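You operate a simulated robot arm through the tools that you are given. There is no shell and no other tool. Be economical: measure what you need, move in short steps, check, and stop when the job is done.

Carry out the task below with a simulated robot arm. There is one attempt and no reset: what you move stays moved.

TASK
Take the yoke arm's cover off, set the black BELT knob into the green and close it up again.
Fine: Open the red turn knob first and lock it after; lock the cover's yellow one.
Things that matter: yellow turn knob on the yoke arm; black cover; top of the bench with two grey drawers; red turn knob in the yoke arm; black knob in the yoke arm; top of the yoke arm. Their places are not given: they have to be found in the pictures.

It is judged by the outcome, as a careful person would: the job done as asked, and still so three seconds after it is handed in. It fails if anything else is knocked over, pushed out of place, dropped, spilled or broken.

THE ROBOT
A 7-joint arm with a two-finger parallel gripper, fixed in place. Base frame: the origin is at the foot of the arm, x ahead of it, y to its left, z up. Lengths are in mm, angles in degrees, forces in N, time in s.
Its first joint turns from -66.0 to 66.0 degrees. Payload 2.4 kg.
Tool frame: the origin (TCP) lies between the finger pads and is the grasp point; the fingertips stand 30 mm ahead of it; z points along the fingers, y is the line along which they close. The gripper opens to 94 mm. The fingers are 28 mm wide and 10 mm thick; the gripper's body (50 by 96 mm) begins 55 mm behind the TCP.
Orientation is told as [roll, pitch, yaw] about the base's x, y, z axes, in that order, counted from this pose: with the fingers straight down and closing along the base's y, the tool's x points along the base's -x, its y along +y and its z along -z.

THE INTERFACE
- The arm moves only by the tool step_arm. Its argument "targets" is a list of rows, each a list of 3 entries, a list of its own where there are three numbers: the turn, a rotation vector about the tool's x, y, z in degrees, then the shift along the tool's x, y, z in mm, then the finger opening in mm, from 0 to 94. In form: [[[rx, ry, rz], [x, y, z], gripper], ...]. A call has 1 to 8 rows; each row shifts and turns the commanded pose from where the row before left it, along the tool's axes as they then stand. A row lasts 0.2 s, in which the tool goes at most 50 mm and 8.6 degrees; a call with a longer step from one row to the next is refused whole, and so is a gripper value outside its range. A pose out of reach is approached as far as the arm can. The call stops where the force on the tool passes 40 N (or 10 N more than at its start, if that is more) or the arm is blocked; 0.2 s more then pass. The fingers move at their own pace (about 153 mm/s each) and stop on an object; they squeeze with about 39 N. The grip force told is the motor's: it shows also when the fingers shut on nothing. Time passes only in rows, and 0.2 s behind the last, so rows that do not move let the fingers close. It gives the time, the measured TCP pose, the force on the tool (base axes), the opening and the grip force at its end, in the units of the frame above (readings bear some noise), and new pictures: "pictures" is both (left out), scene, wrist or none.
- Cameras (640 x 400 px; columns grow to the right, rows downward): "scene" is fixed at [52.8, 482.8, 1462.7]; the picture's right is [-0.61, -0.79, 0.00], its down [-0.31, 0.23, -0.92] and it looks along [0.73, -0.56, -0.39] (base axes); focal length 341 px, centre (320, 200). "wrist" rides on the gripper at [-37, 0, -58] in the tool frame; the picture's right is [0.00, -1.00, 0.00], its down [0.97, 0.00, -0.24] and it looks along [0.24, 0.00, 0.97] (tool axes); focal length 218 px, centre (320, 200).
- measure_at(camera, pixels): for up to 12 pixels [column, row] of the newest picture of that camera ("zoom" is the newest enlarged one), the place [x, y, z] in the base frame of the surface seen there, good to about 2 mm. No time passes.
- zoom(camera, box): a new picture of the part [left, top, right, bottom] of that camera's present view, enlarged. No time passes.
- job_done(): hands the job in; it is judged then, once.

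Work in short steps. Measure before you move; look again where a grasp or a placing could have gone wrong, and mend it. You have 80 turns and 120 pictures in all, those below and enlarged ones among them. Open the gripper and draw the arm clear of the work before you hand the job in, unless the task says otherwise; then end with one line.

The tools are called after "Request:" as a command line: name --argument value ..., lists and objects as JSON in quotes. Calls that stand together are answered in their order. step_arm: Moves the arm, as the interface text tells. Its arguments: {"type":"object","properties":{"targets":{"type":"array","items":{"type":"array"}},"pictures":{"type":"string","enum":["both","scene","wrist","none"]}},"required":["targets"]} The other tools are called the same way: measure_at (camera, pixels) gives the place of the surface under pixels of a picture; zoom (camera, box) takes an enlarged picture of a part of a camera's view; job_done () hands the job in.

At the start:

```text
clock: 0.0
eef_pos: [316.6, 306.5, 1298.0]
orientation: [0.0, 0.0, 0.0]
wrist_force: [0.1, -0.5, -0.3]
width: 94.0
grip_force: 0.2
```

scene: 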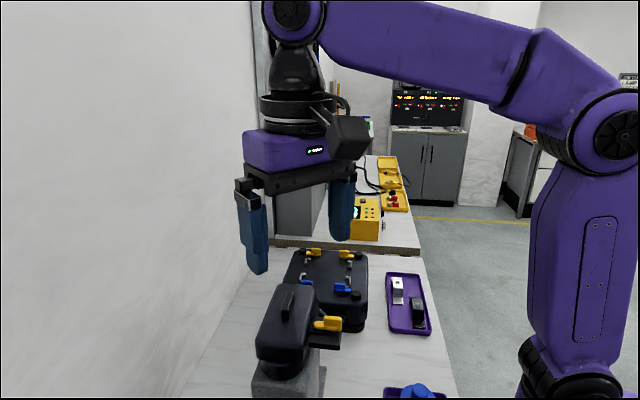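
wrist: 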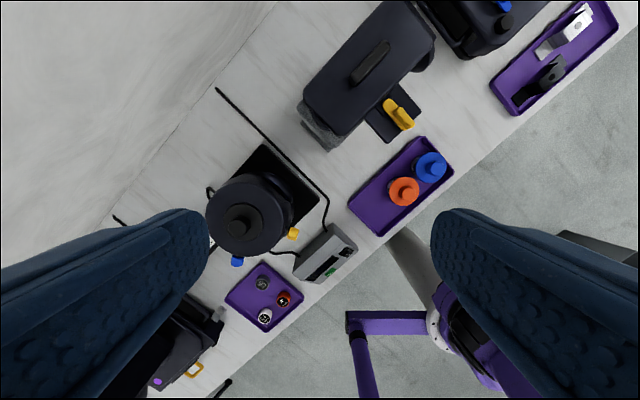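

I start by enlarging the pictures to identify the yoke arm, with its black cover near scene (290,330).

Request:
zoom --camera "scene" --box '[220, 230, 460, 400]'

Request:
zoom --camera "wrist" --box '[200, 0, 640, 275]'

Request:
measure_at --camera "wrist" --pixels '[[370, 62], [352, 80], [386, 45], [397, 113], [385, 118], [330, 45], [320, 130], [330, 200], [425, 50], [400, 10], [240, 225], [388, 95]]'

```text
2.35 times, centred on (340, 315) of scene
```

zoom: 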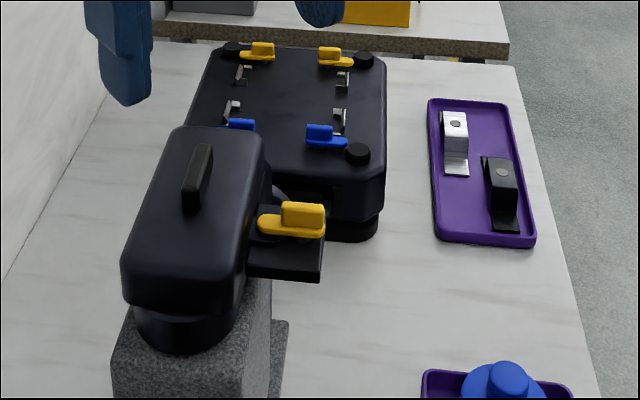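

```text
1.45 times, centred on (420, 138) of wrist
```

zoom: 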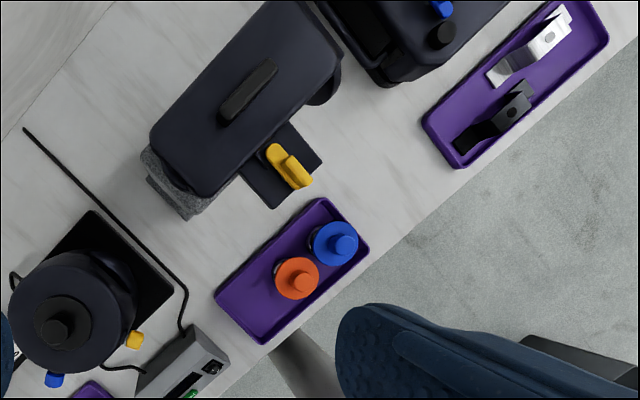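

```text
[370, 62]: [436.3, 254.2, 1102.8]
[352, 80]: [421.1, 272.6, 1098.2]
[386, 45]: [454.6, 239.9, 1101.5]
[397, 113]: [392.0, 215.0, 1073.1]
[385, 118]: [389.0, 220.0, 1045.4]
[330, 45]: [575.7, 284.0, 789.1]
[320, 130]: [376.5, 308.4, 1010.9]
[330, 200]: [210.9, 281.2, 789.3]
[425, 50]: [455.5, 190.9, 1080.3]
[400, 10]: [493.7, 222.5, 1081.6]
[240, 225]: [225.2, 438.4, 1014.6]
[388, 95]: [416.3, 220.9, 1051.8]
```

The yoke arm is the granite column with the black cover, with its handle near (437,254,1102). I move above it for a straight view.

Request:
step_arm --targets '[[[0, 0, 0], [-34, -16.5, 0], 94], [[0, 0, 0], [-34, -16.5, 0], 94], [[0, 0, 0], [-34, -16.5, 0], 94], [[0, 0, 0], [-34, -16.5, 0], 94], [[0, 0, 0], [0, 0, 0], 94]]'

Request:
zoom --camera "wrist" --box '[220, 100, 460, 250]'

```text
clock: 1.2
eef_pos: [452.4, 241.4, 1299.4]
orientation: [0.0, -0.1, 0.1]
wrist_force: [0.5, 0.6, -0.5]
width: 93.9
grip_force: 0.2
```

scene: 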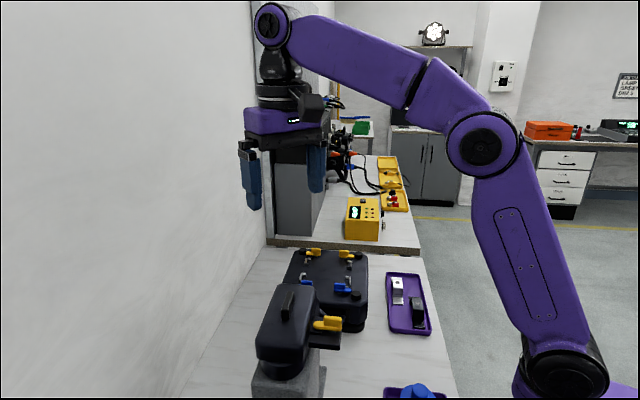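
wrist: 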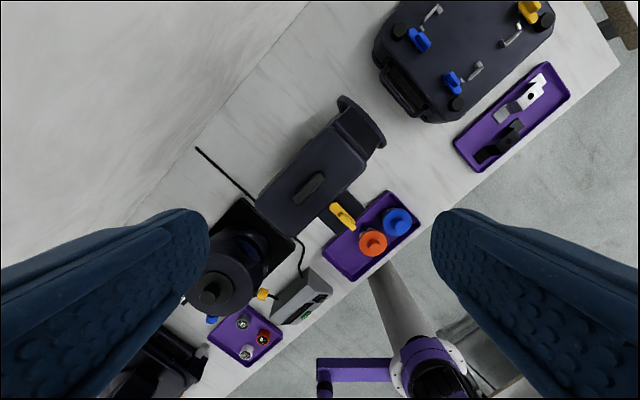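

```text
2.67 times, centred on (340, 175) of wrist
```

zoom: 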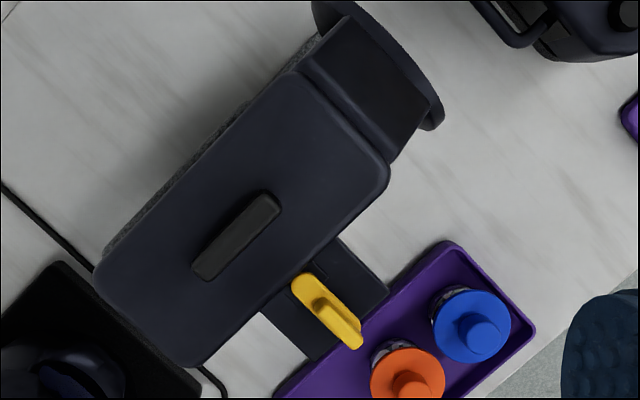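

I measure the cover, handle, yellow knob and bench places in the zoomed view.

Request:
measure_at --camera "zoom" --pixels '[[262, 205], [208, 268], [236, 236], [140, 250], [310, 110], [325, 312], [347, 338], [305, 287], [345, 265], [290, 325], [370, 75], [180, 100]]'

Request:
measure_at --camera "scene" --pixels '[[288, 300], [335, 324], [318, 322], [315, 343], [340, 345], [360, 360], [290, 375], [300, 240], [410, 370], [260, 360]]'

Request:
zoom --camera "scene" --box '[240, 270, 400, 400]'

```text
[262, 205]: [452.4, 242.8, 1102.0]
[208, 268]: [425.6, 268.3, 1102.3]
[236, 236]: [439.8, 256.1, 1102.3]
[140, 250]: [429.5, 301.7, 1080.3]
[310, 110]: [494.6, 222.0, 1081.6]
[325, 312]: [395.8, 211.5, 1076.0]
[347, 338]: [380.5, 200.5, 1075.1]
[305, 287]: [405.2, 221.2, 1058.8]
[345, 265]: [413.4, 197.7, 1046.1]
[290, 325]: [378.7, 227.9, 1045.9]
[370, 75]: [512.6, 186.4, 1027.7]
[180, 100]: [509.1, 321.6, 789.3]
```

```text
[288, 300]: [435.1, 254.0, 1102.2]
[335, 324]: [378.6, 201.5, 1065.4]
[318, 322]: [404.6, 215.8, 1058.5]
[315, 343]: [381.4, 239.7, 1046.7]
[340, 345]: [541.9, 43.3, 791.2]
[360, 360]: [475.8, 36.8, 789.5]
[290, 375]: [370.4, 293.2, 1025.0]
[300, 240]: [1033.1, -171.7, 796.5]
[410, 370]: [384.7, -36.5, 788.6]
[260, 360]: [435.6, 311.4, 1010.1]
```

```text
3.08 times, centred on (320, 335) of scene
```

zoom: 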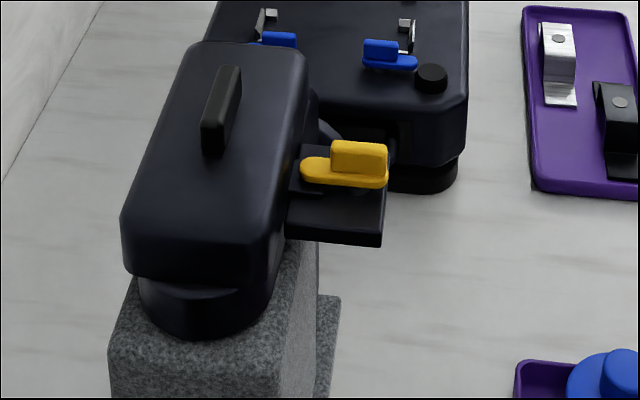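

I come lower over the yellow knob at about (393,211,1075) and turn the fingers to match its fin.

Request:
step_arm --targets '[[[0, 0, 0], [19.7, -10, 41], 94], [[0, 0, 0], [19.7, -10, 41], 94], [[0, 0, 0], [19.7, -10, 41], 94], [[0, 0, -8.5], [0, 0, 0], 94], [[0, 0, -8.5], [0, 0, 0], 94], [[0, 0, -8.5], [0, 0, 0], 94], [[0, 0, -8.5], [0, 0, 0], 94], [[0, 0, -8.5], [0, 0, 0], 94]]' --pictures "wrist"

Request:
zoom --camera "wrist" --box '[220, 100, 440, 240]'

```text
clock: 3.0
eef_pos: [391.9, 211.8, 1175.5]
orientation: [0.0, 0.0, 42.8]
wrist_force: [0.0, 0.4, -0.6]
width: 93.7
grip_force: 0.0
```

wrist: 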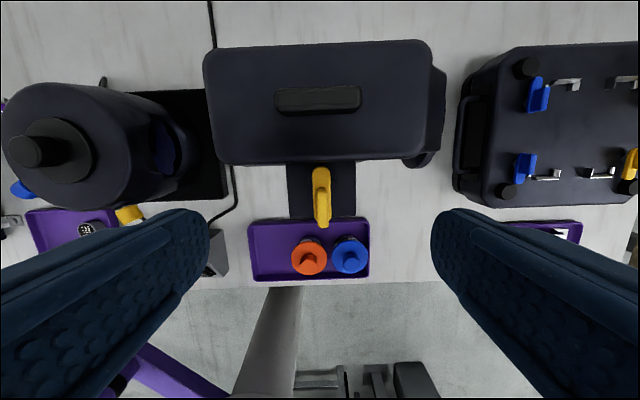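

```text
2.86 times, centred on (330, 170) of wrist
```

zoom: 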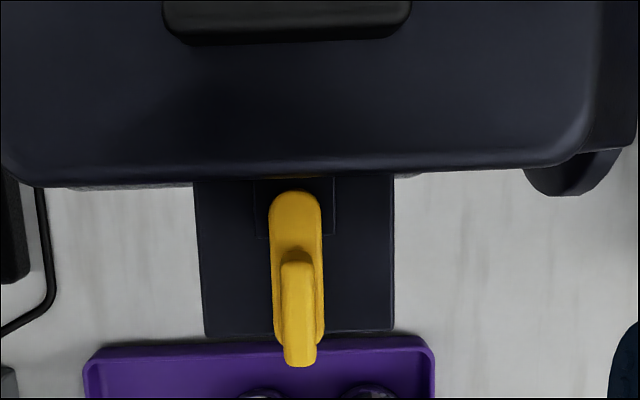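

Request:
measure_at --camera "zoom" --pixels '[[295, 200], [295, 225], [297, 243], [298, 256], [298, 270], [298, 310], [298, 345], [298, 362], [265, 225], [230, 300], [286, 320], [312, 320]]'

Request:
measure_at --camera "zoom" --pixels '[[198, 190], [204, 335], [393, 330], [170, 15], [405, 20], [270, 300], [322, 300], [290, 15], [20, 150], [580, 150]]'

```text
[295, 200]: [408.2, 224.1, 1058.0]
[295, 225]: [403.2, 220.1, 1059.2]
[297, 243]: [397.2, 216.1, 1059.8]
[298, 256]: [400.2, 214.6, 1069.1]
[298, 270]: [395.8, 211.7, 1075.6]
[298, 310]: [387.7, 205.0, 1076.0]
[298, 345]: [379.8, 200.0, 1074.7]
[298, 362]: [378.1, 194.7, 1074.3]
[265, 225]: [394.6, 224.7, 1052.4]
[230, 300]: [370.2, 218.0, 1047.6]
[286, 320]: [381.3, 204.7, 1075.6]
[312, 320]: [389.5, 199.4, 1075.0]
```

```text
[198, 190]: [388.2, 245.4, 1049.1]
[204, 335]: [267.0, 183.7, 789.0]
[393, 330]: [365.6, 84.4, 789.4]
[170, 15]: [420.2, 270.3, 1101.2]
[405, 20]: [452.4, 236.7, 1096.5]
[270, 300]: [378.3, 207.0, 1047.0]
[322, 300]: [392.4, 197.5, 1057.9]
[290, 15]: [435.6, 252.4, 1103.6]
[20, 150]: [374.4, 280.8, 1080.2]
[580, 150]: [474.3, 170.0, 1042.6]
```

Request:
zoom --camera "scene" --box '[296, 300, 360, 360]'

Request:
measure_at --camera "wrist" --pixels '[[292, 212], [350, 212], [300, 214], [340, 214], [290, 165], [352, 165]]'

```text
6.67 times, centred on (328, 330) of scene
```

zoom: 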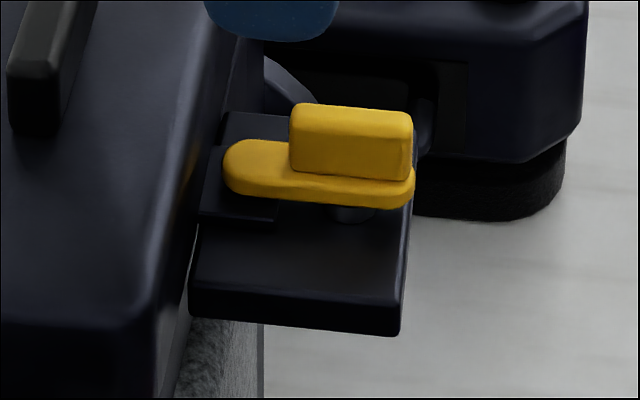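

```text
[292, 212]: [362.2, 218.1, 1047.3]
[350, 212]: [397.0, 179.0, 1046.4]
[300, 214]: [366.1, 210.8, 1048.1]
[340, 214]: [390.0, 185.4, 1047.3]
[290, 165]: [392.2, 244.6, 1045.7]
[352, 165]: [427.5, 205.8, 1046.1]
```

The shaft under the fin shows the pivot is at the fin's centre, about (388,205), and the tongue lies over the cover's tab (locked). I descend to straddle the fin.

Request:
step_arm --targets '[[[0, 0, -1.2], [7.7, -2.5, 0], 60], [[0, 0, 0], [0, 0, 42], 50], [[0, 0, 0], [0, 0, 36], 40], [[0, 0, 0], [0, 0, 5], 40]]'

Request:
zoom --camera "scene" --box '[280, 260, 380, 360]'

```text
clock: 4.0
eef_pos: [388.8, 204.8, 1091.8]
orientation: [0.0, -0.1, 43.6]
wrist_force: [0.5, 0.3, 0.6]
width: 39.9
grip_force: 0.1
```

scene: 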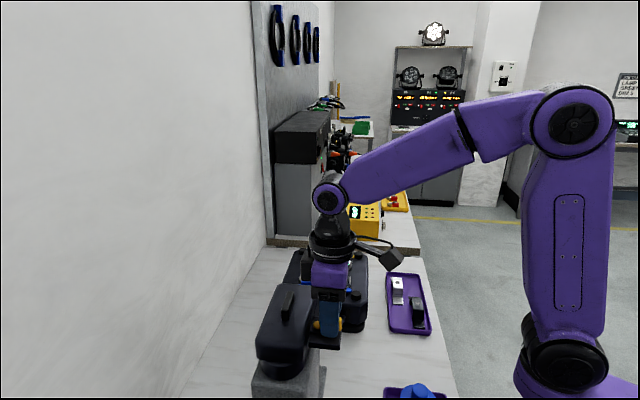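
wrist: 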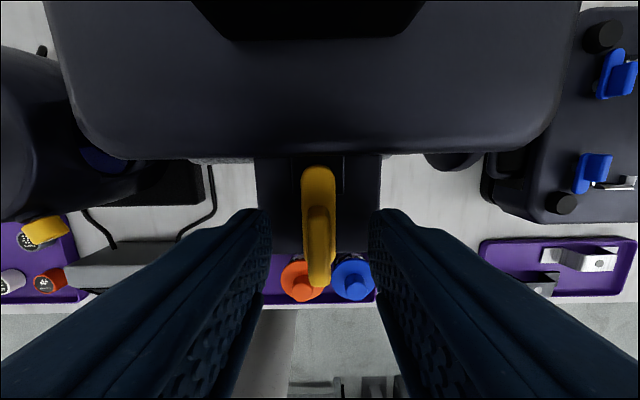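

```text
4.00 times, centred on (330, 310) of scene
```

zoom: 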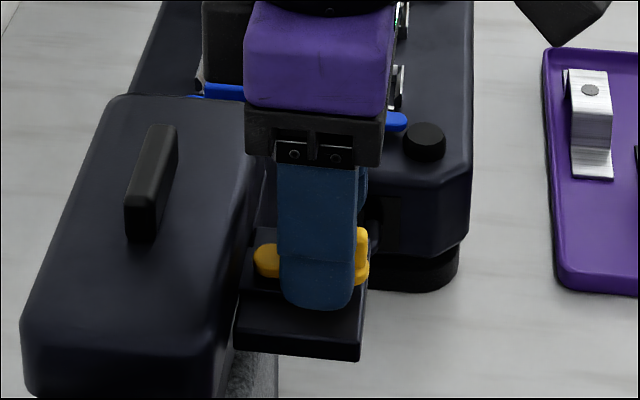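

Fin is centred between the fingers (wrist col ~318). Close and try a small turn, watching force.

Request:
step_arm --targets '[[[0, 0, 0], [0, 0, 0], 0], [[0, 0, 0], [0, 0, 0], 0], [[0, 0, 4], [0, 0, 0], 0], [[0, 0, 4], [0, 0, 0], 0], [[0, 0, 4], [0, 0, 0], 0]]' --pictures "wrist"

```text
clock: 5.2
eef_pos: [388.1, 204.4, 1091.9]
orientation: [0.1, 0.0, 31.8]
wrist_force: [4.5, 6.2, -10.2]
width: 14.3
grip_force: 44.7
```

wrist: 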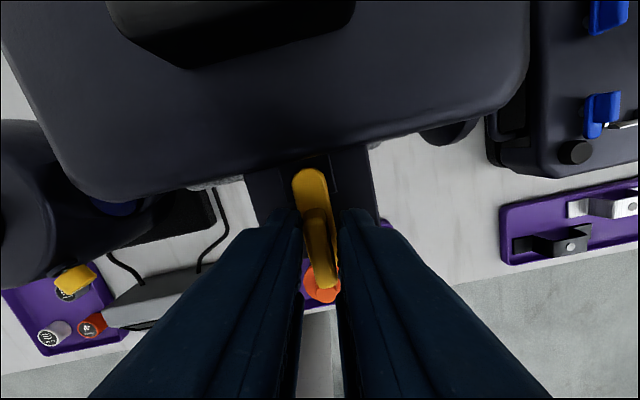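

The knob did not follow (its fin tilts ~10° in the fingers while the cover tilts the same), so this sense is stopped. I go back and try the other one.

Request:
step_arm --targets '[[[0, 0, -6], [0, 0, 0], 0], [[0, 0, -6], [0, 0, 0], 0], [[0, 0, -4], [0, 0, 0], 0], [[0, 0, -4], [0, 0, 0], 0], [[0, 0, -4], [0, 0, 0], 0]]' --pictures "wrist"

```text
clock: 6.4
eef_pos: [388.0, 204.5, 1092.7]
orientation: [0.2, -0.1, 55.7]
wrist_force: [-9.3, 9.0, -7.3]
width: 8.8
grip_force: 42.7
```

wrist: 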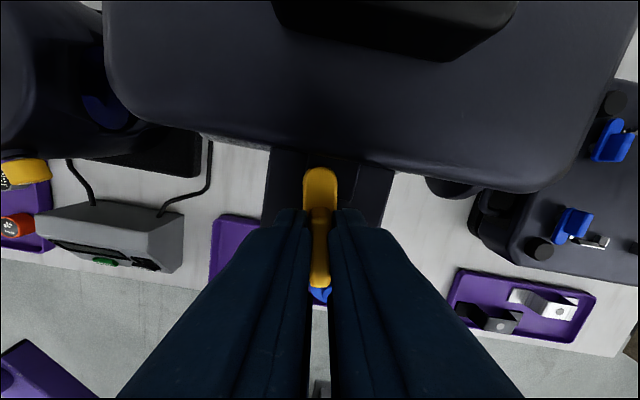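

The knob now follows (width 8.8, fin in line). I keep turning in this sense.

Request:
step_arm --targets '[[[0, 0, -7], [0, 0, 0], 0], [[0, 0, -7], [0, 0, 0], 0], [[0, 0, -7], [0, 0, 0], 0], [[0, 0, -7], [0, 0, 0], 0], [[0, 0, -7], [0, 0, 0], 0], [[0, 0, -7], [0, 0, 0], 0]]' --pictures "wrist"

```text
clock: 7.8
eef_pos: [386.0, 206.5, 1091.7]
orientation: [0.4, -0.1, 97.9]
wrist_force: [-27.9, 13.6, 0.7]
width: 8.9
grip_force: 42.7
```

wrist: 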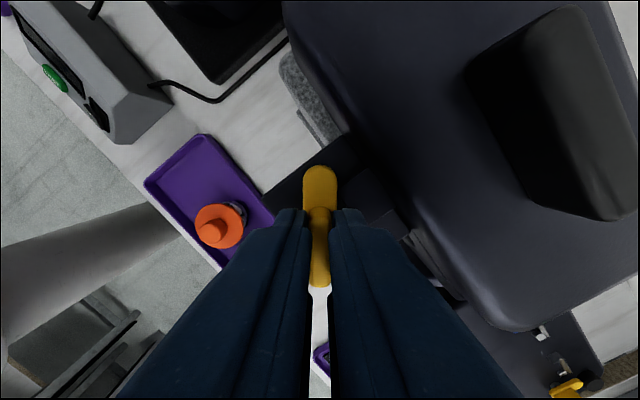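

The pivot is a few mm further out than my grip centre, so side force grew. I relax it and carry on with a matching sideways shift.

Request:
step_arm --targets '[[[0, 0, 0], [-1.9, 2.8, 0], 0], [[0, 0, -7], [0, 0.55, 0], 0], [[0, 0, -7], [0, 0.55, 0], 0], [[0, 0, -7], [0, 0.55, 0], 0]]' --pictures "wrist"

```text
clock: 8.8
eef_pos: [385.6, 204.6, 1092.2]
orientation: [-0.1, -0.1, 118.8]
wrist_force: [-1.9, 7.3, -15.6]
width: 8.8
grip_force: 43.0
```

wrist: 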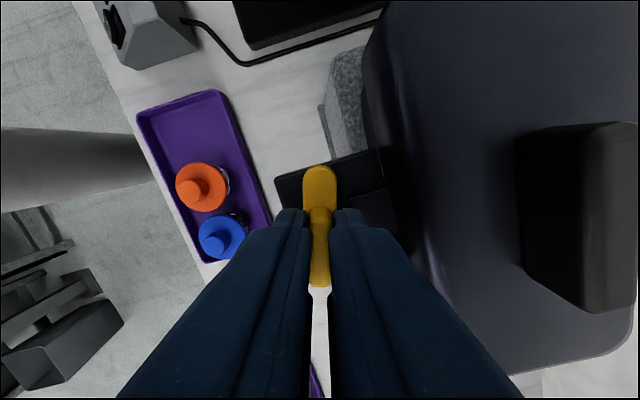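

Request:
step_arm --targets '[[[0, 0, -7], [0, 0.5, 0], 0], [[0, 0, -7], [0, 0.5, 0], 0], [[0, 0, 0], [0, 0, 0], 0]]' --pictures "wrist"

```text
clock: 9.6
eef_pos: [384.8, 205.5, 1091.7]
orientation: [0.0, 0.2, 132.8]
wrist_force: [7.7, 6.8, -16.8]
width: 8.7
grip_force: 42.2
```

wrist: 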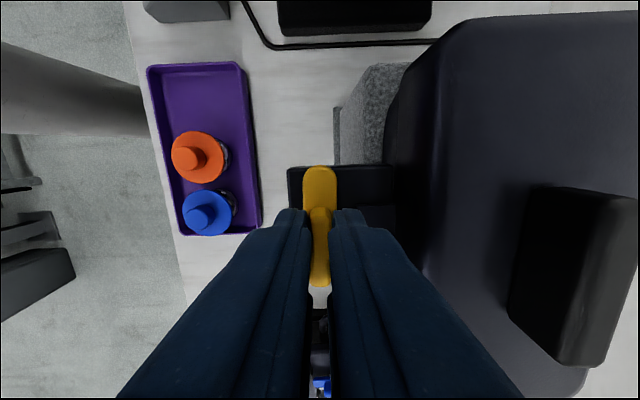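

Fin is now parallel to the cover: unlocked. I release, rise, and move above the handle.

Request:
step_arm --targets '[[[0, 0, 0], [0, 0, 0], 26], [[0, 0, 0], [0, 0, 0], 26], [[0, 0, 0], [0, 0, -45], 30], [[0, 0, 0], [0, 0, -45], 60], [[0, 0, 0], [0, -36, 0], 60], [[0, 0, 0], [0, -36, 0], 60], [[0, 0, 0], [0, 0, 0], 60]]'

Request:
zoom --camera "scene" --box '[240, 270, 380, 400]'

```text
clock: 11.2
eef_pos: [437.2, 253.5, 1180.8]
orientation: [-0.1, 0.0, 132.7]
wrist_force: [0.0, 0.6, 0.4]
width: 59.9
grip_force: 0.1
```

scene: 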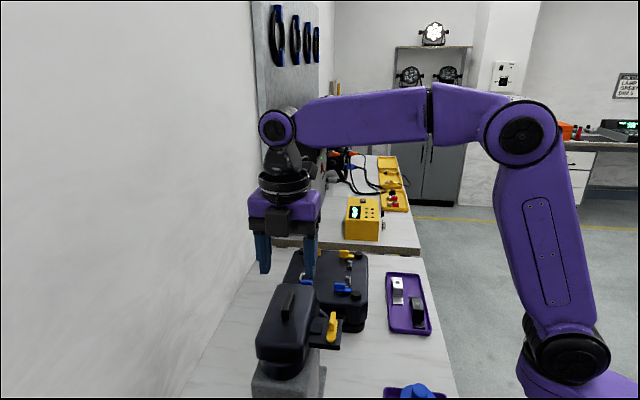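
wrist: 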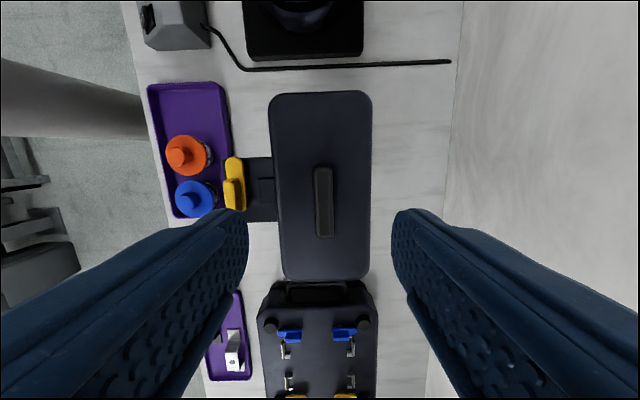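

```text
3.08 times, centred on (310, 335) of scene
```

zoom: 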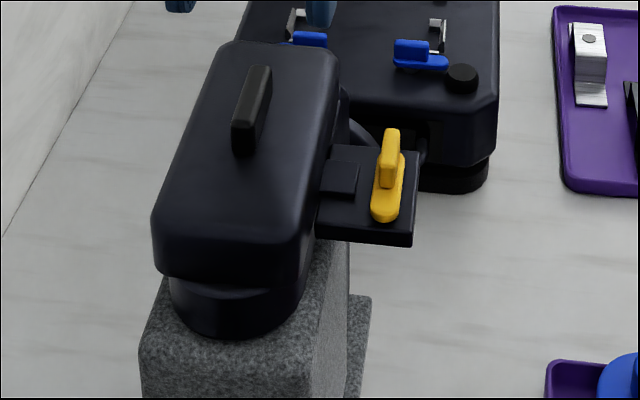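

The tab is clear of the yellow knob. I lower onto the handle and grip it.

Request:
step_arm --targets '[[[0, 0, 0], [0, 0, 35], 50], [[0, 0, 0], [0, 0, 29], 40], [[0, 0, 0], [0, 0, 0], 0], [[0, 0, 0], [0, 0, 0], 0], [[0, 0, 0], [0, 0, -10], 0], [[0, 0, 0], [0, 0, -10], 0]]'

Request:
zoom --camera "scene" --box '[240, 240, 400, 400]'

```text
clock: 12.6
eef_pos: [437.1, 252.3, 1138.9]
orientation: [0.0, 0.0, 132.7]
wrist_force: [-1.0, -0.2, -0.4]
width: 12.2
grip_force: 39.2
```

scene: 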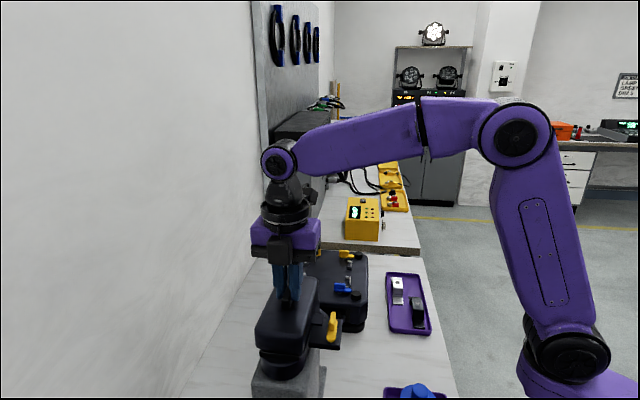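
wrist: 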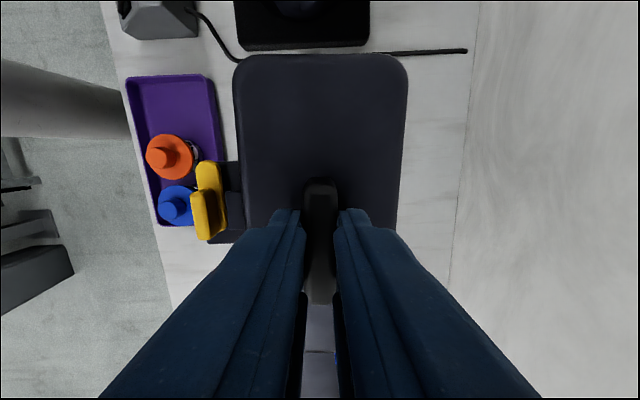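

```text
2.50 times, centred on (320, 320) of scene
```

zoom: 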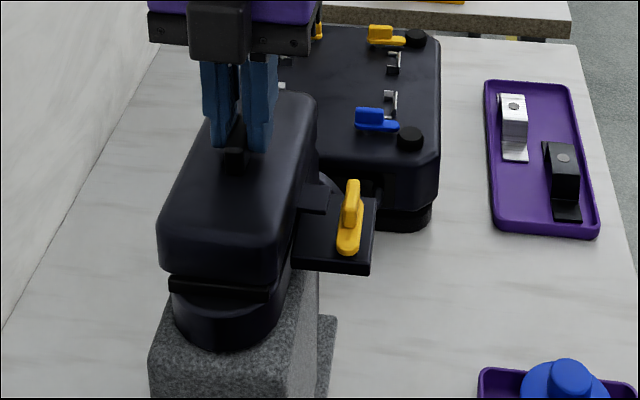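

Cover is lifting freely (width 12.2). I raise further and look at what's beneath.

Request:
step_arm --targets '[[[0, 0, 0], [0, 0, -30], 0], [[0, 0, 0], [0, 0, -40], 0], [[0, 0, 0], [0, 0, -40], 0], [[0, 0, 0], [0, 0, -20], 0], [[0, 0, 0], [0, 0, 0], 0]]' --pictures "scene"

Request:
zoom --camera "scene" --box '[200, 240, 460, 400]'

Request:
measure_at --camera "scene" --pixels '[[350, 345], [380, 340], [400, 345], [420, 345], [440, 350], [370, 370], [350, 390], [390, 375], [260, 270], [225, 330], [240, 310], [370, 320]]'

```text
clock: 13.8
eef_pos: [437.6, 254.1, 1266.7]
orientation: [0.0, 0.0, 132.7]
wrist_force: [1.0, -0.1, 0.2]
width: 11.8
grip_force: 38.1
```

scene: 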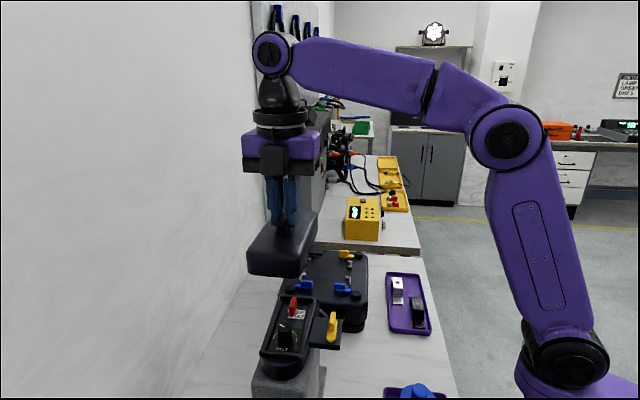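

```text
2.46 times, centred on (330, 320) of scene
```

zoom: 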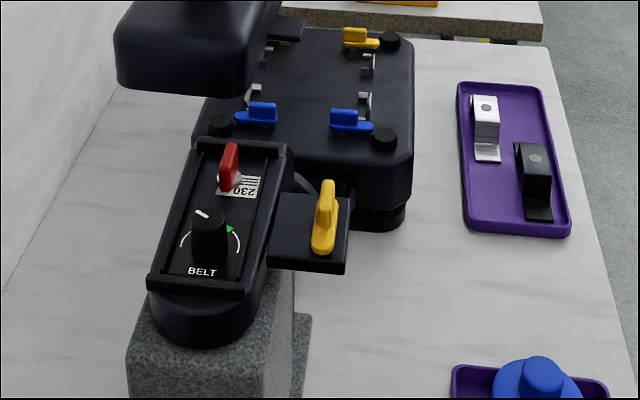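

```text
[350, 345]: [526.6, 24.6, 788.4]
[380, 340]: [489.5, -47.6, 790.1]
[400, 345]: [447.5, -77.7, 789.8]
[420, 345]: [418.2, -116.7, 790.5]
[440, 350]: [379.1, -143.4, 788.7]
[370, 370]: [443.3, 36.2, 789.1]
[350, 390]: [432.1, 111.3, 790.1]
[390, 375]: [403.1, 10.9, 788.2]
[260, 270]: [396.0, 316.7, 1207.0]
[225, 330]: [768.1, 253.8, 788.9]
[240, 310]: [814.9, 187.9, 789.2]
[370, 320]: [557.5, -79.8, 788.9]
```

The control panel shows the BELT knob, green mark and red knob. Before moving the cover, I measure the free bench area and its neighbours.

Request:
measure_at --camera "scene" --pixels '[[393, 333], [430, 333], [385, 278], [384, 390], [415, 388], [443, 390], [345, 331], [364, 326], [327, 365], [324, 380], [450, 380], [390, 330]]'

Request:
measure_at --camera "zoom" --pixels '[[228, 165], [210, 215], [203, 215], [230, 228], [205, 272], [225, 192], [240, 185], [150, 285], [240, 292], [280, 145], [200, 140], [330, 225]]'

Request:
zoom --camera "scene" --box '[250, 285, 350, 375]'

```text
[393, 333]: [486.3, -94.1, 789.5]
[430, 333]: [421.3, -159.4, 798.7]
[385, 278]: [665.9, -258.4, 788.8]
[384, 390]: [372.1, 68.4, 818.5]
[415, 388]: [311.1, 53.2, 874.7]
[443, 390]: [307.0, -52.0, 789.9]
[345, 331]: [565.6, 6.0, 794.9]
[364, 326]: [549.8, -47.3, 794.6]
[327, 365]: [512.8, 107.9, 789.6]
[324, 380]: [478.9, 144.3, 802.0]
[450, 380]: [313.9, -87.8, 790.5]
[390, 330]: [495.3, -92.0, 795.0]
```

```text
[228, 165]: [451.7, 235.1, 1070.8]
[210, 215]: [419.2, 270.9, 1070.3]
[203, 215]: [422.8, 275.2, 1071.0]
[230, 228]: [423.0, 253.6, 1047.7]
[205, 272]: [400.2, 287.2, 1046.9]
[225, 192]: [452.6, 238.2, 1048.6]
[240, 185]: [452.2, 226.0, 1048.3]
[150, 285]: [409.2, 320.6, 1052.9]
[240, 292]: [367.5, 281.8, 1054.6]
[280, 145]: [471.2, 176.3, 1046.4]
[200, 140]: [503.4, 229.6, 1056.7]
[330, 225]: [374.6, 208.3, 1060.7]
```

```text
4.44 times, centred on (300, 330) of scene
```

zoom: 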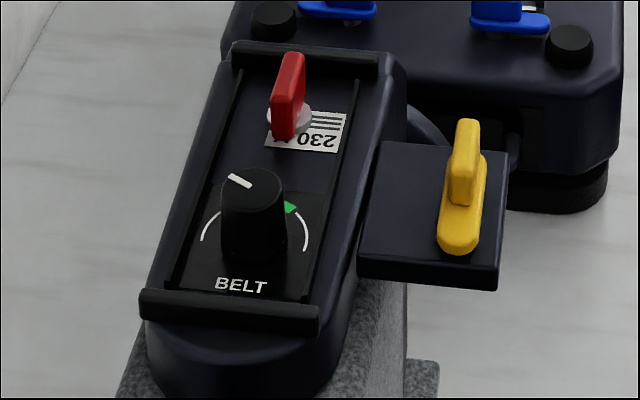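

The free bench patch is around (460,-7). I carry the cover there high up, turning it 90° for clearance.

Request:
step_arm --targets '[[[0, 0, 0], [34.45, 26.8, 0], 0], [[0, 0, 0], [34.45, 26.8, 0], 0], [[0, 0, 0], [34.45, 26.8, 0], 0], [[0, 0, 0], [34.45, 26.8, 0], 0], [[0, 0, 0], [34.45, 26.8, 0], 0], [[0, 0, 0], [34.45, 26.8, 0], 0], [[0, 0, 8], [0, 0, 0], 0], [[0, 0, 8], [0, 0, 0], 0]]' --pictures "none"

Request:
step_arm --targets '[[[0, 0, 8], [0, 0, 0], 0], [[0, 0, 8], [0, 0, 0], 0], [[0, 0, 8], [0, 0, 0], 0], [[0, 0, 8], [0, 0, 0], 0], [[0, 0, 8], [0, 0, 0], 0], [[0, 0, 8], [0, 0, 0], 0], [[0, 0, 8], [0, 0, 0], 0], [[0, 0, 8], [0, 0, 0], 0]]' --pictures "none"

Request:
step_arm --targets '[[[0, 0, 7.7], [0, 0, 0], 0], [[0, 0, 0], [0, 0, 50], 0], [[0, 0, 0], [0, 0, 50], 0], [[0, 0, 0], [0, 0, 0], 0]]'

```text
clock: 15.6
eef_pos: [459.6, -7.3, 1267.8]
orientation: [0.0, 0.0, 116.6]
wrist_force: [-0.1, -0.2, -0.8]
width: 12.0
grip_force: 38.9
```

```text
clock: 17.4
eef_pos: [457.8, -7.9, 1267.4]
orientation: [0.0, 0.0, 52.5]
wrist_force: [-0.7, -0.7, 0.0]
width: 12.1
grip_force: 39.3
```

```text
clock: 18.4
eef_pos: [456.9, -8.6, 1168.1]
orientation: [0.0, 0.0, 44.9]
wrist_force: [0.0, 0.4, 0.1]
width: 12.2
grip_force: 39.4
```

scene: 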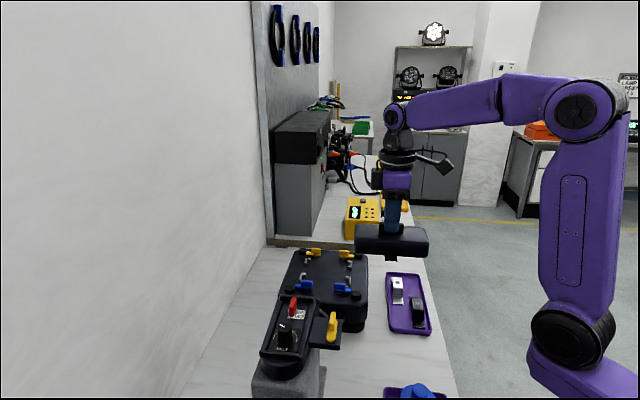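
wrist: 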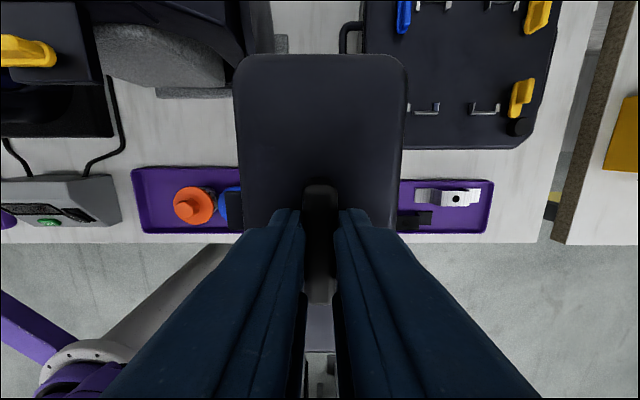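

Request:
measure_at --camera "scene" --pixels '[[370, 250], [420, 252], [370, 253], [415, 255], [390, 240]]'

Request:
zoom --camera "scene" --box '[340, 180, 450, 270]'

```text
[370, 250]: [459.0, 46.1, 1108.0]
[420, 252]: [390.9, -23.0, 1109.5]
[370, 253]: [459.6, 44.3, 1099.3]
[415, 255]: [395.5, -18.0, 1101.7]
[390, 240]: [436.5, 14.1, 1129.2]
```

```text
4.44 times, centred on (395, 225) of scene
```

zoom: 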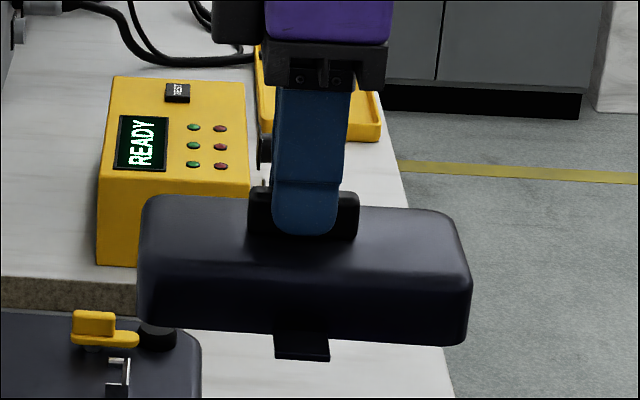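

Cover bottom is ~70 mm below the TCP, so it should touch down at TCP z ≈ 860–864. I descend.

Request:
step_arm --targets '[[[0, 0, 0], [0, 0, 48], 0], [[0, 0, 0], [0, 0, 48], 0], [[0, 0, 0], [0, 0, 48], 0], [[0, 0, 0], [0, 0, 48], 0], [[0, 0, 0], [0, 0, 48], 0], [[0, 0, 0], [0, 0, 30], 0], [[0, 0, 0], [0, 0, 15], 0], [[0, 0, 0], [0, 0, 0], 0]]'

```text
clock: 20.2
eef_pos: [459.2, -7.5, 883.1]
orientation: [0.1, 0.0, 45.1]
wrist_force: [-0.1, 0.5, -0.6]
width: 12.0
grip_force: 39.0
```

scene: 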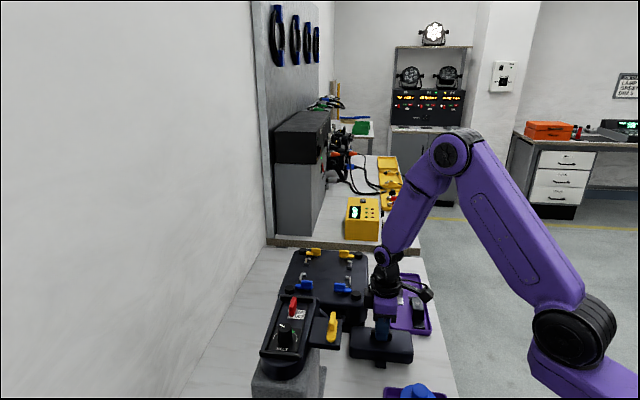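
wrist: 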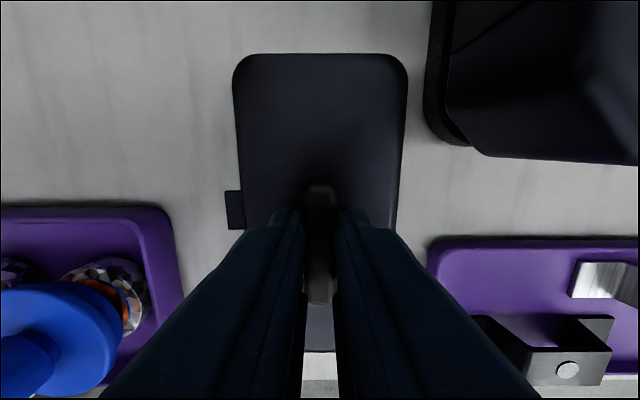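

All clear around the cover. I lower gently until contact.

Request:
step_arm --targets '[[[0, 0, 0], [0, 0, 10], 0], [[0, 0, 0], [0, 0, 5], 0], [[0, 0, 0], [0, 0, 3], 0], [[0, 0, 0], [0, 0, 2], 0], [[0, 0, 0], [0, 0, 0], 0]]'

Request:
zoom --camera "scene" --box '[330, 290, 440, 380]'

```text
clock: 21.4
eef_pos: [458.6, -7.3, 861.5]
orientation: [0.0, 0.0, 45.1]
wrist_force: [0.7, -0.7, -0.7]
width: 12.1
grip_force: 38.9
```

scene: 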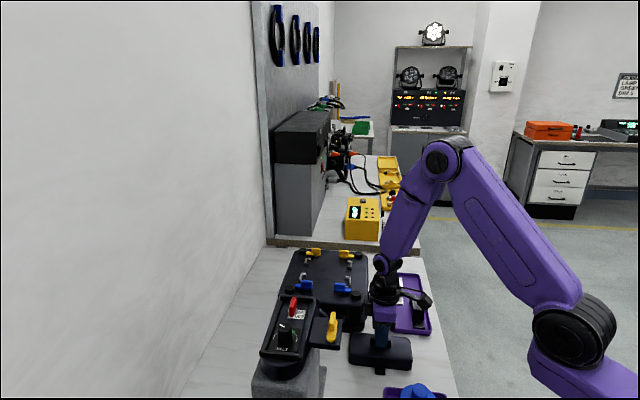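
wrist: 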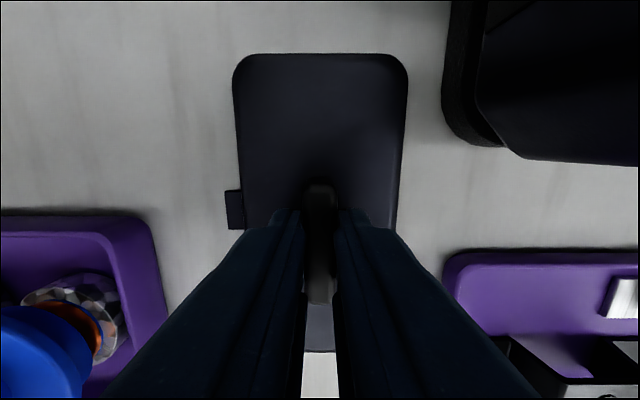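

```text
4.44 times, centred on (385, 335) of scene
```

zoom: 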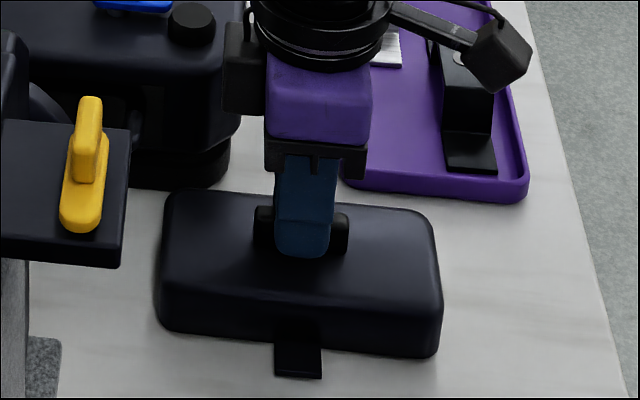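

No contact yet (force ~0). I lower in 1 mm steps.

Request:
step_arm --targets '[[[0, 0, 0], [0, 0, 1], 0], [[0, 0, 0], [0, 0, 1], 0], [[0, 0, 0], [0, 0, 1], 0], [[0, 0, 0], [0, 0, 0], 0]]' --pictures "none"

Request:
step_arm --targets '[[[0, 0, 0], [0, 0, 1], 0], [[0, 0, 0], [0, 0, 1], 0], [[0, 0, 0], [0, 0, 0], 0]]' --pictures "none"

```text
clock: 22.4
eef_pos: [459.4, -7.8, 860.2]
orientation: [0.0, 0.0, 44.9]
wrist_force: [-0.1, 0.4, -2.0]
width: 11.9
grip_force: 38.9
```

```text
clock: 23.2
eef_pos: [459.8, -9.0, 859.7]
orientation: [-0.2, -0.1, 45.0]
wrist_force: [-5.7, 0.5, 30.3]
width: 11.8
grip_force: 39.0
```

Contact reached (30 N). I open the fingers and rise straight up.

Request:
step_arm --targets '[[[0, 0, 0], [0, 0, -1.5], 0], [[0, 0, 0], [0, 0, 0], 36], [[0, 0, 0], [0, 0, 0], 36], [[0, 0, 0], [0, 0, -45], 36], [[0, 0, 0], [0, 0, -45], 60], [[0, 0, 0], [0, 0, -45], 60], [[0, 0, 0], [0, 0, -50], 60], [[0, 0, 0], [0, 0, -50], 60]]'

```text
clock: 25.0
eef_pos: [458.5, -7.8, 1094.5]
orientation: [-0.1, 0.0, 45.1]
wrist_force: [-0.1, -1.0, -0.1]
width: 59.8
grip_force: 0.0
```

scene: 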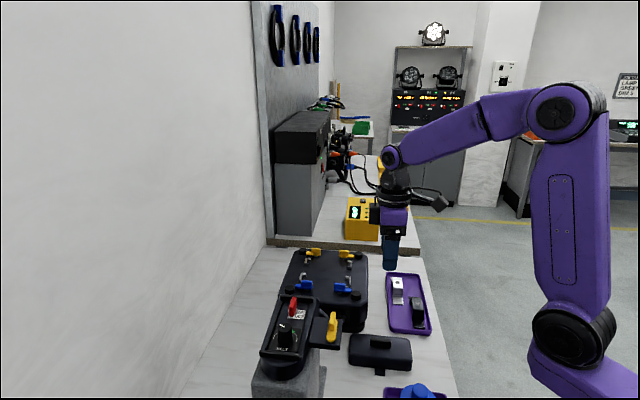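
wrist: 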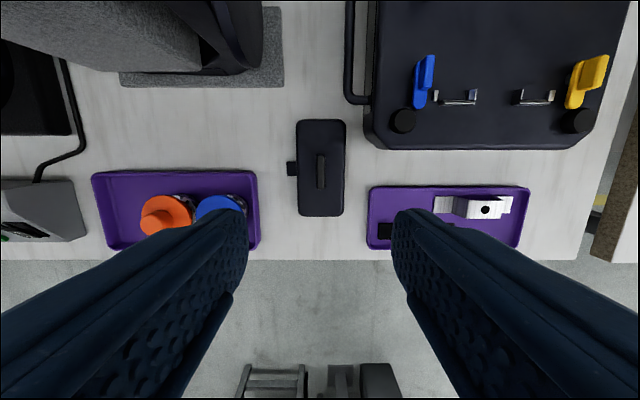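

Cover stands well on the bench. I go above the panel to view the red and BELT knobs.

Request:
step_arm --targets '[[[0, 0, 0], [0, 0, -45], 60], [[0, 0, 0], [0, 0, -45], 60], [[0, 0, 0], [-29.9, 32.6, 0], 94], [[0, 0, 0], [-29.9, 32.6, 0], 94], [[0, 0, 0], [-29.9, 32.6, 0], 94], [[0, 0, 0], [-29.9, 32.6, 0], 94], [[0, 0, 0], [-29.9, 32.6, 0], 94], [[0, 0, 0], [-29.9, 32.6, 0], 94]]' --pictures "wrist"

Request:
zoom --camera "wrist" --box '[200, 100, 440, 250]'

```text
clock: 26.8
eef_pos: [447.2, 258.2, 1184.2]
orientation: [0.0, 0.0, 45.0]
wrist_force: [-0.7, 1.6, 0.3]
width: 94.0
grip_force: 0.1
```

wrist: 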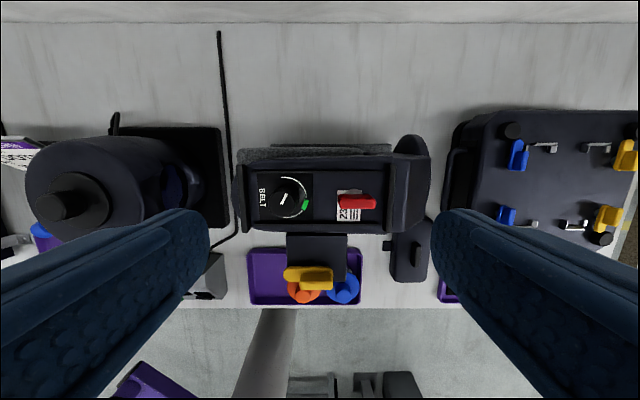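

```text
2.67 times, centred on (320, 175) of wrist
```

zoom: 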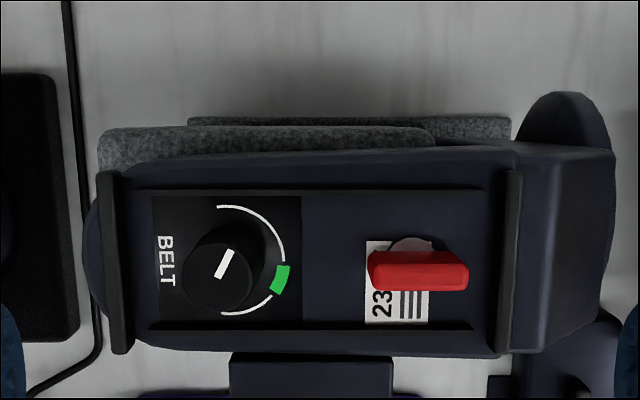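

Request:
measure_at --camera "zoom" --pixels '[[375, 262], [460, 262], [418, 262], [418, 284], [410, 245], [393, 246], [430, 245], [225, 263], [215, 275], [233, 252], [210, 250], [280, 280]]'

Request:
measure_at --camera "zoom" --pixels '[[222, 207], [282, 245], [270, 300], [225, 312], [195, 270], [220, 230], [255, 270], [160, 260], [330, 250], [115, 260], [515, 250], [220, 300]]'

Request:
zoom --camera "scene" --box '[255, 290, 325, 365]'

```text
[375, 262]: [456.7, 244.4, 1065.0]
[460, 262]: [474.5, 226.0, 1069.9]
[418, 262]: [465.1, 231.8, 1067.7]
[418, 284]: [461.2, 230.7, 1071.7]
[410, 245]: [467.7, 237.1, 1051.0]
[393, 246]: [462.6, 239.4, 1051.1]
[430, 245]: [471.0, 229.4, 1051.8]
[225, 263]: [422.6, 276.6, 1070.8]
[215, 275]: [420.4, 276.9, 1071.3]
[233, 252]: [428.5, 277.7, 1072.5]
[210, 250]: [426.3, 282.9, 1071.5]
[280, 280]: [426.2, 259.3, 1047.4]
```

```text
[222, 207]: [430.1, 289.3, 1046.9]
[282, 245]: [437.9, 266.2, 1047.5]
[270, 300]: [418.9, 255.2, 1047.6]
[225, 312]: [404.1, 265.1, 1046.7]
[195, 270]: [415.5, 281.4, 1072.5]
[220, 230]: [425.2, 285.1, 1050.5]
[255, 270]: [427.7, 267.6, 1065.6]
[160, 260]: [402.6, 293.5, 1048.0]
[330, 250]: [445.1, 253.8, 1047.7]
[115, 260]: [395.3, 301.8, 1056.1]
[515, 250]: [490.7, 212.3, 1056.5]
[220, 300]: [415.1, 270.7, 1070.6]
```

```text
5.33 times, centred on (290, 328) of scene
```

zoom: 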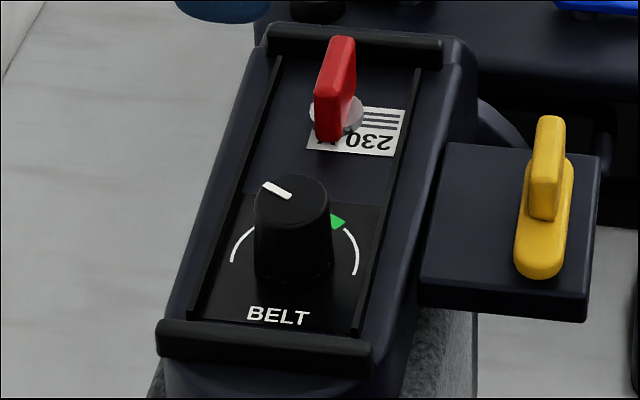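

Red fin centre/pivot ≈ (461.8,231), BELT knob centre ≈ (420.3,273.8); the pointer must turn about 84° clockwise to reach the green. First I align the gripper with the red fin.

Request:
step_arm --targets '[[[0, 0, 0], [8.9, -29.6, 0], 60], [[0, 0, 8.5], [0, 0, 0], 60], [[0, 0, 8.5], [0, 0, 0], 60], [[0, 0, 8.5], [0, 0, 0], 60], [[0, 0, 8.5], [0, 0, 0], 60], [[0, 0, 8.5], [0, 0, 0], 60], [[0, 0, 8.5], [0, 0, 0], 60]]' --pictures "none"

Request:
step_arm --targets '[[[0, 0, 8.5], [0, 0, 0], 60], [[0, 0, 8.5], [0, 0, 0], 60], [[0, 0, 8.5], [0, 0, 0], 60], [[0, 0, 8.5], [0, 0, 0], 50], [[0, 0, 5], [0, 0, 0], 40], [[0, 0, 0], [0, 0, 45], 34], [[0, 0, 0], [0, 0, 20], 34], [[0, 0, 0], [0, 0, 0], 34]]'

```text
clock: 28.4
eef_pos: [461.4, 229.2, 1183.9]
orientation: [0.0, 0.0, -6.2]
wrist_force: [-0.1, -0.8, 0.8]
width: 60.0
grip_force: 0.1
```

```text
clock: 30.2
eef_pos: [462.0, 230.3, 1119.4]
orientation: [0.0, -0.1, -45.0]
wrist_force: [-0.6, -0.5, -0.8]
width: 33.9
grip_force: 0.1
```

scene: 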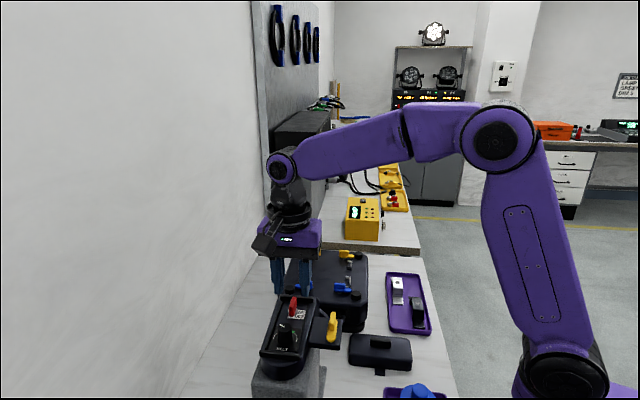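
wrist: 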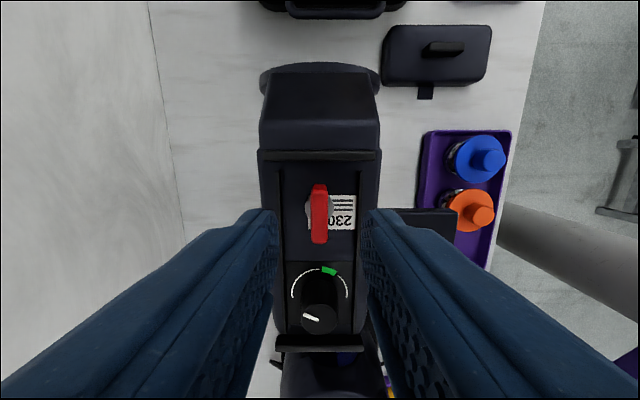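

Fin centred (col 319). I lower, grip and try a small CCW turn.

Request:
step_arm --targets '[[[0, 0, 0], [0, 0, 20], 34], [[0, 0, 0], [0, 0, 11.5], 34], [[0, 0, 0], [0, 0, 0], 0], [[0, 0, 0], [0, 0, 0], 0], [[0, 0, -4], [0, 0, 0], 0], [[0, 0, -4], [0, 0, 0], 0], [[0, 0, -4], [0, 0, 0], 0]]' --pictures "wrist"

```text
clock: 31.8
eef_pos: [462.5, 230.8, 1088.2]
orientation: [-0.1, -0.1, -32.9]
wrist_force: [1.6, 3.6, -1.6]
width: 8.8
grip_force: 42.4
```

wrist: 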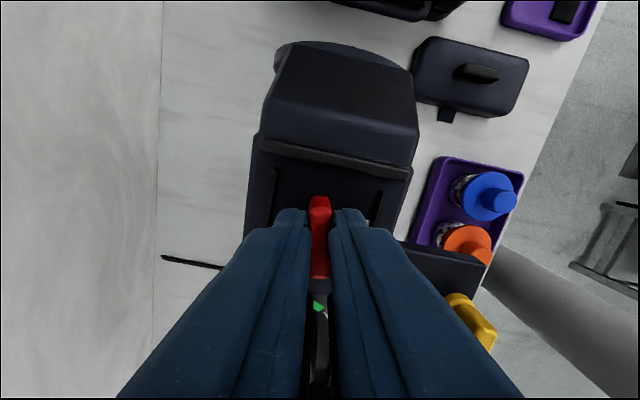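

Knob follows (width 8.8, low force). Continue toward 90°.

Request:
step_arm --targets '[[[0, 0, -7.7], [0, 0, 0], 0], [[0, 0, -7.7], [0, 0, 0], 0], [[0, 0, -7.7], [0, 0, 0], 0], [[0, 0, -7.7], [0, 0, 0], 0], [[0, 0, -7.7], [0, 0, 0], 0]]' --pictures "none"

Request:
step_arm --targets '[[[0, 0, -7.7], [0, 0, 0], 0], [[0, 0, -7.7], [0, 0, 0], 0], [[0, 0, -7.7], [0, 0, 0], 0], [[0, 0, -7.7], [0, 0, 0], 0], [[0, 0, -7.7], [0, 0, 0], 0], [[0, 0, 0], [0, 0, 0], 0]]' --pictures "wrist"

```text
clock: 33.0
eef_pos: [461.3, 231.4, 1087.4]
orientation: [0.0, 0.0, 5.7]
wrist_force: [-4.9, 1.8, -3.4]
width: 8.7
grip_force: 42.4
```

```text
clock: 34.4
eef_pos: [462.0, 230.6, 1087.7]
orientation: [0.0, 0.0, 44.0]
wrist_force: [-4.6, -2.8, 6.8]
width: 9.1
grip_force: 43.0
```

wrist: 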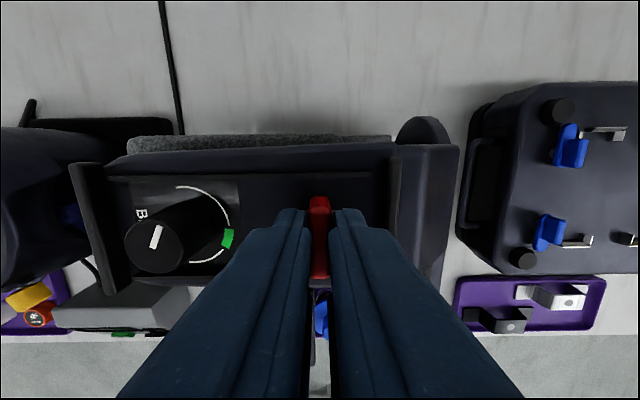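

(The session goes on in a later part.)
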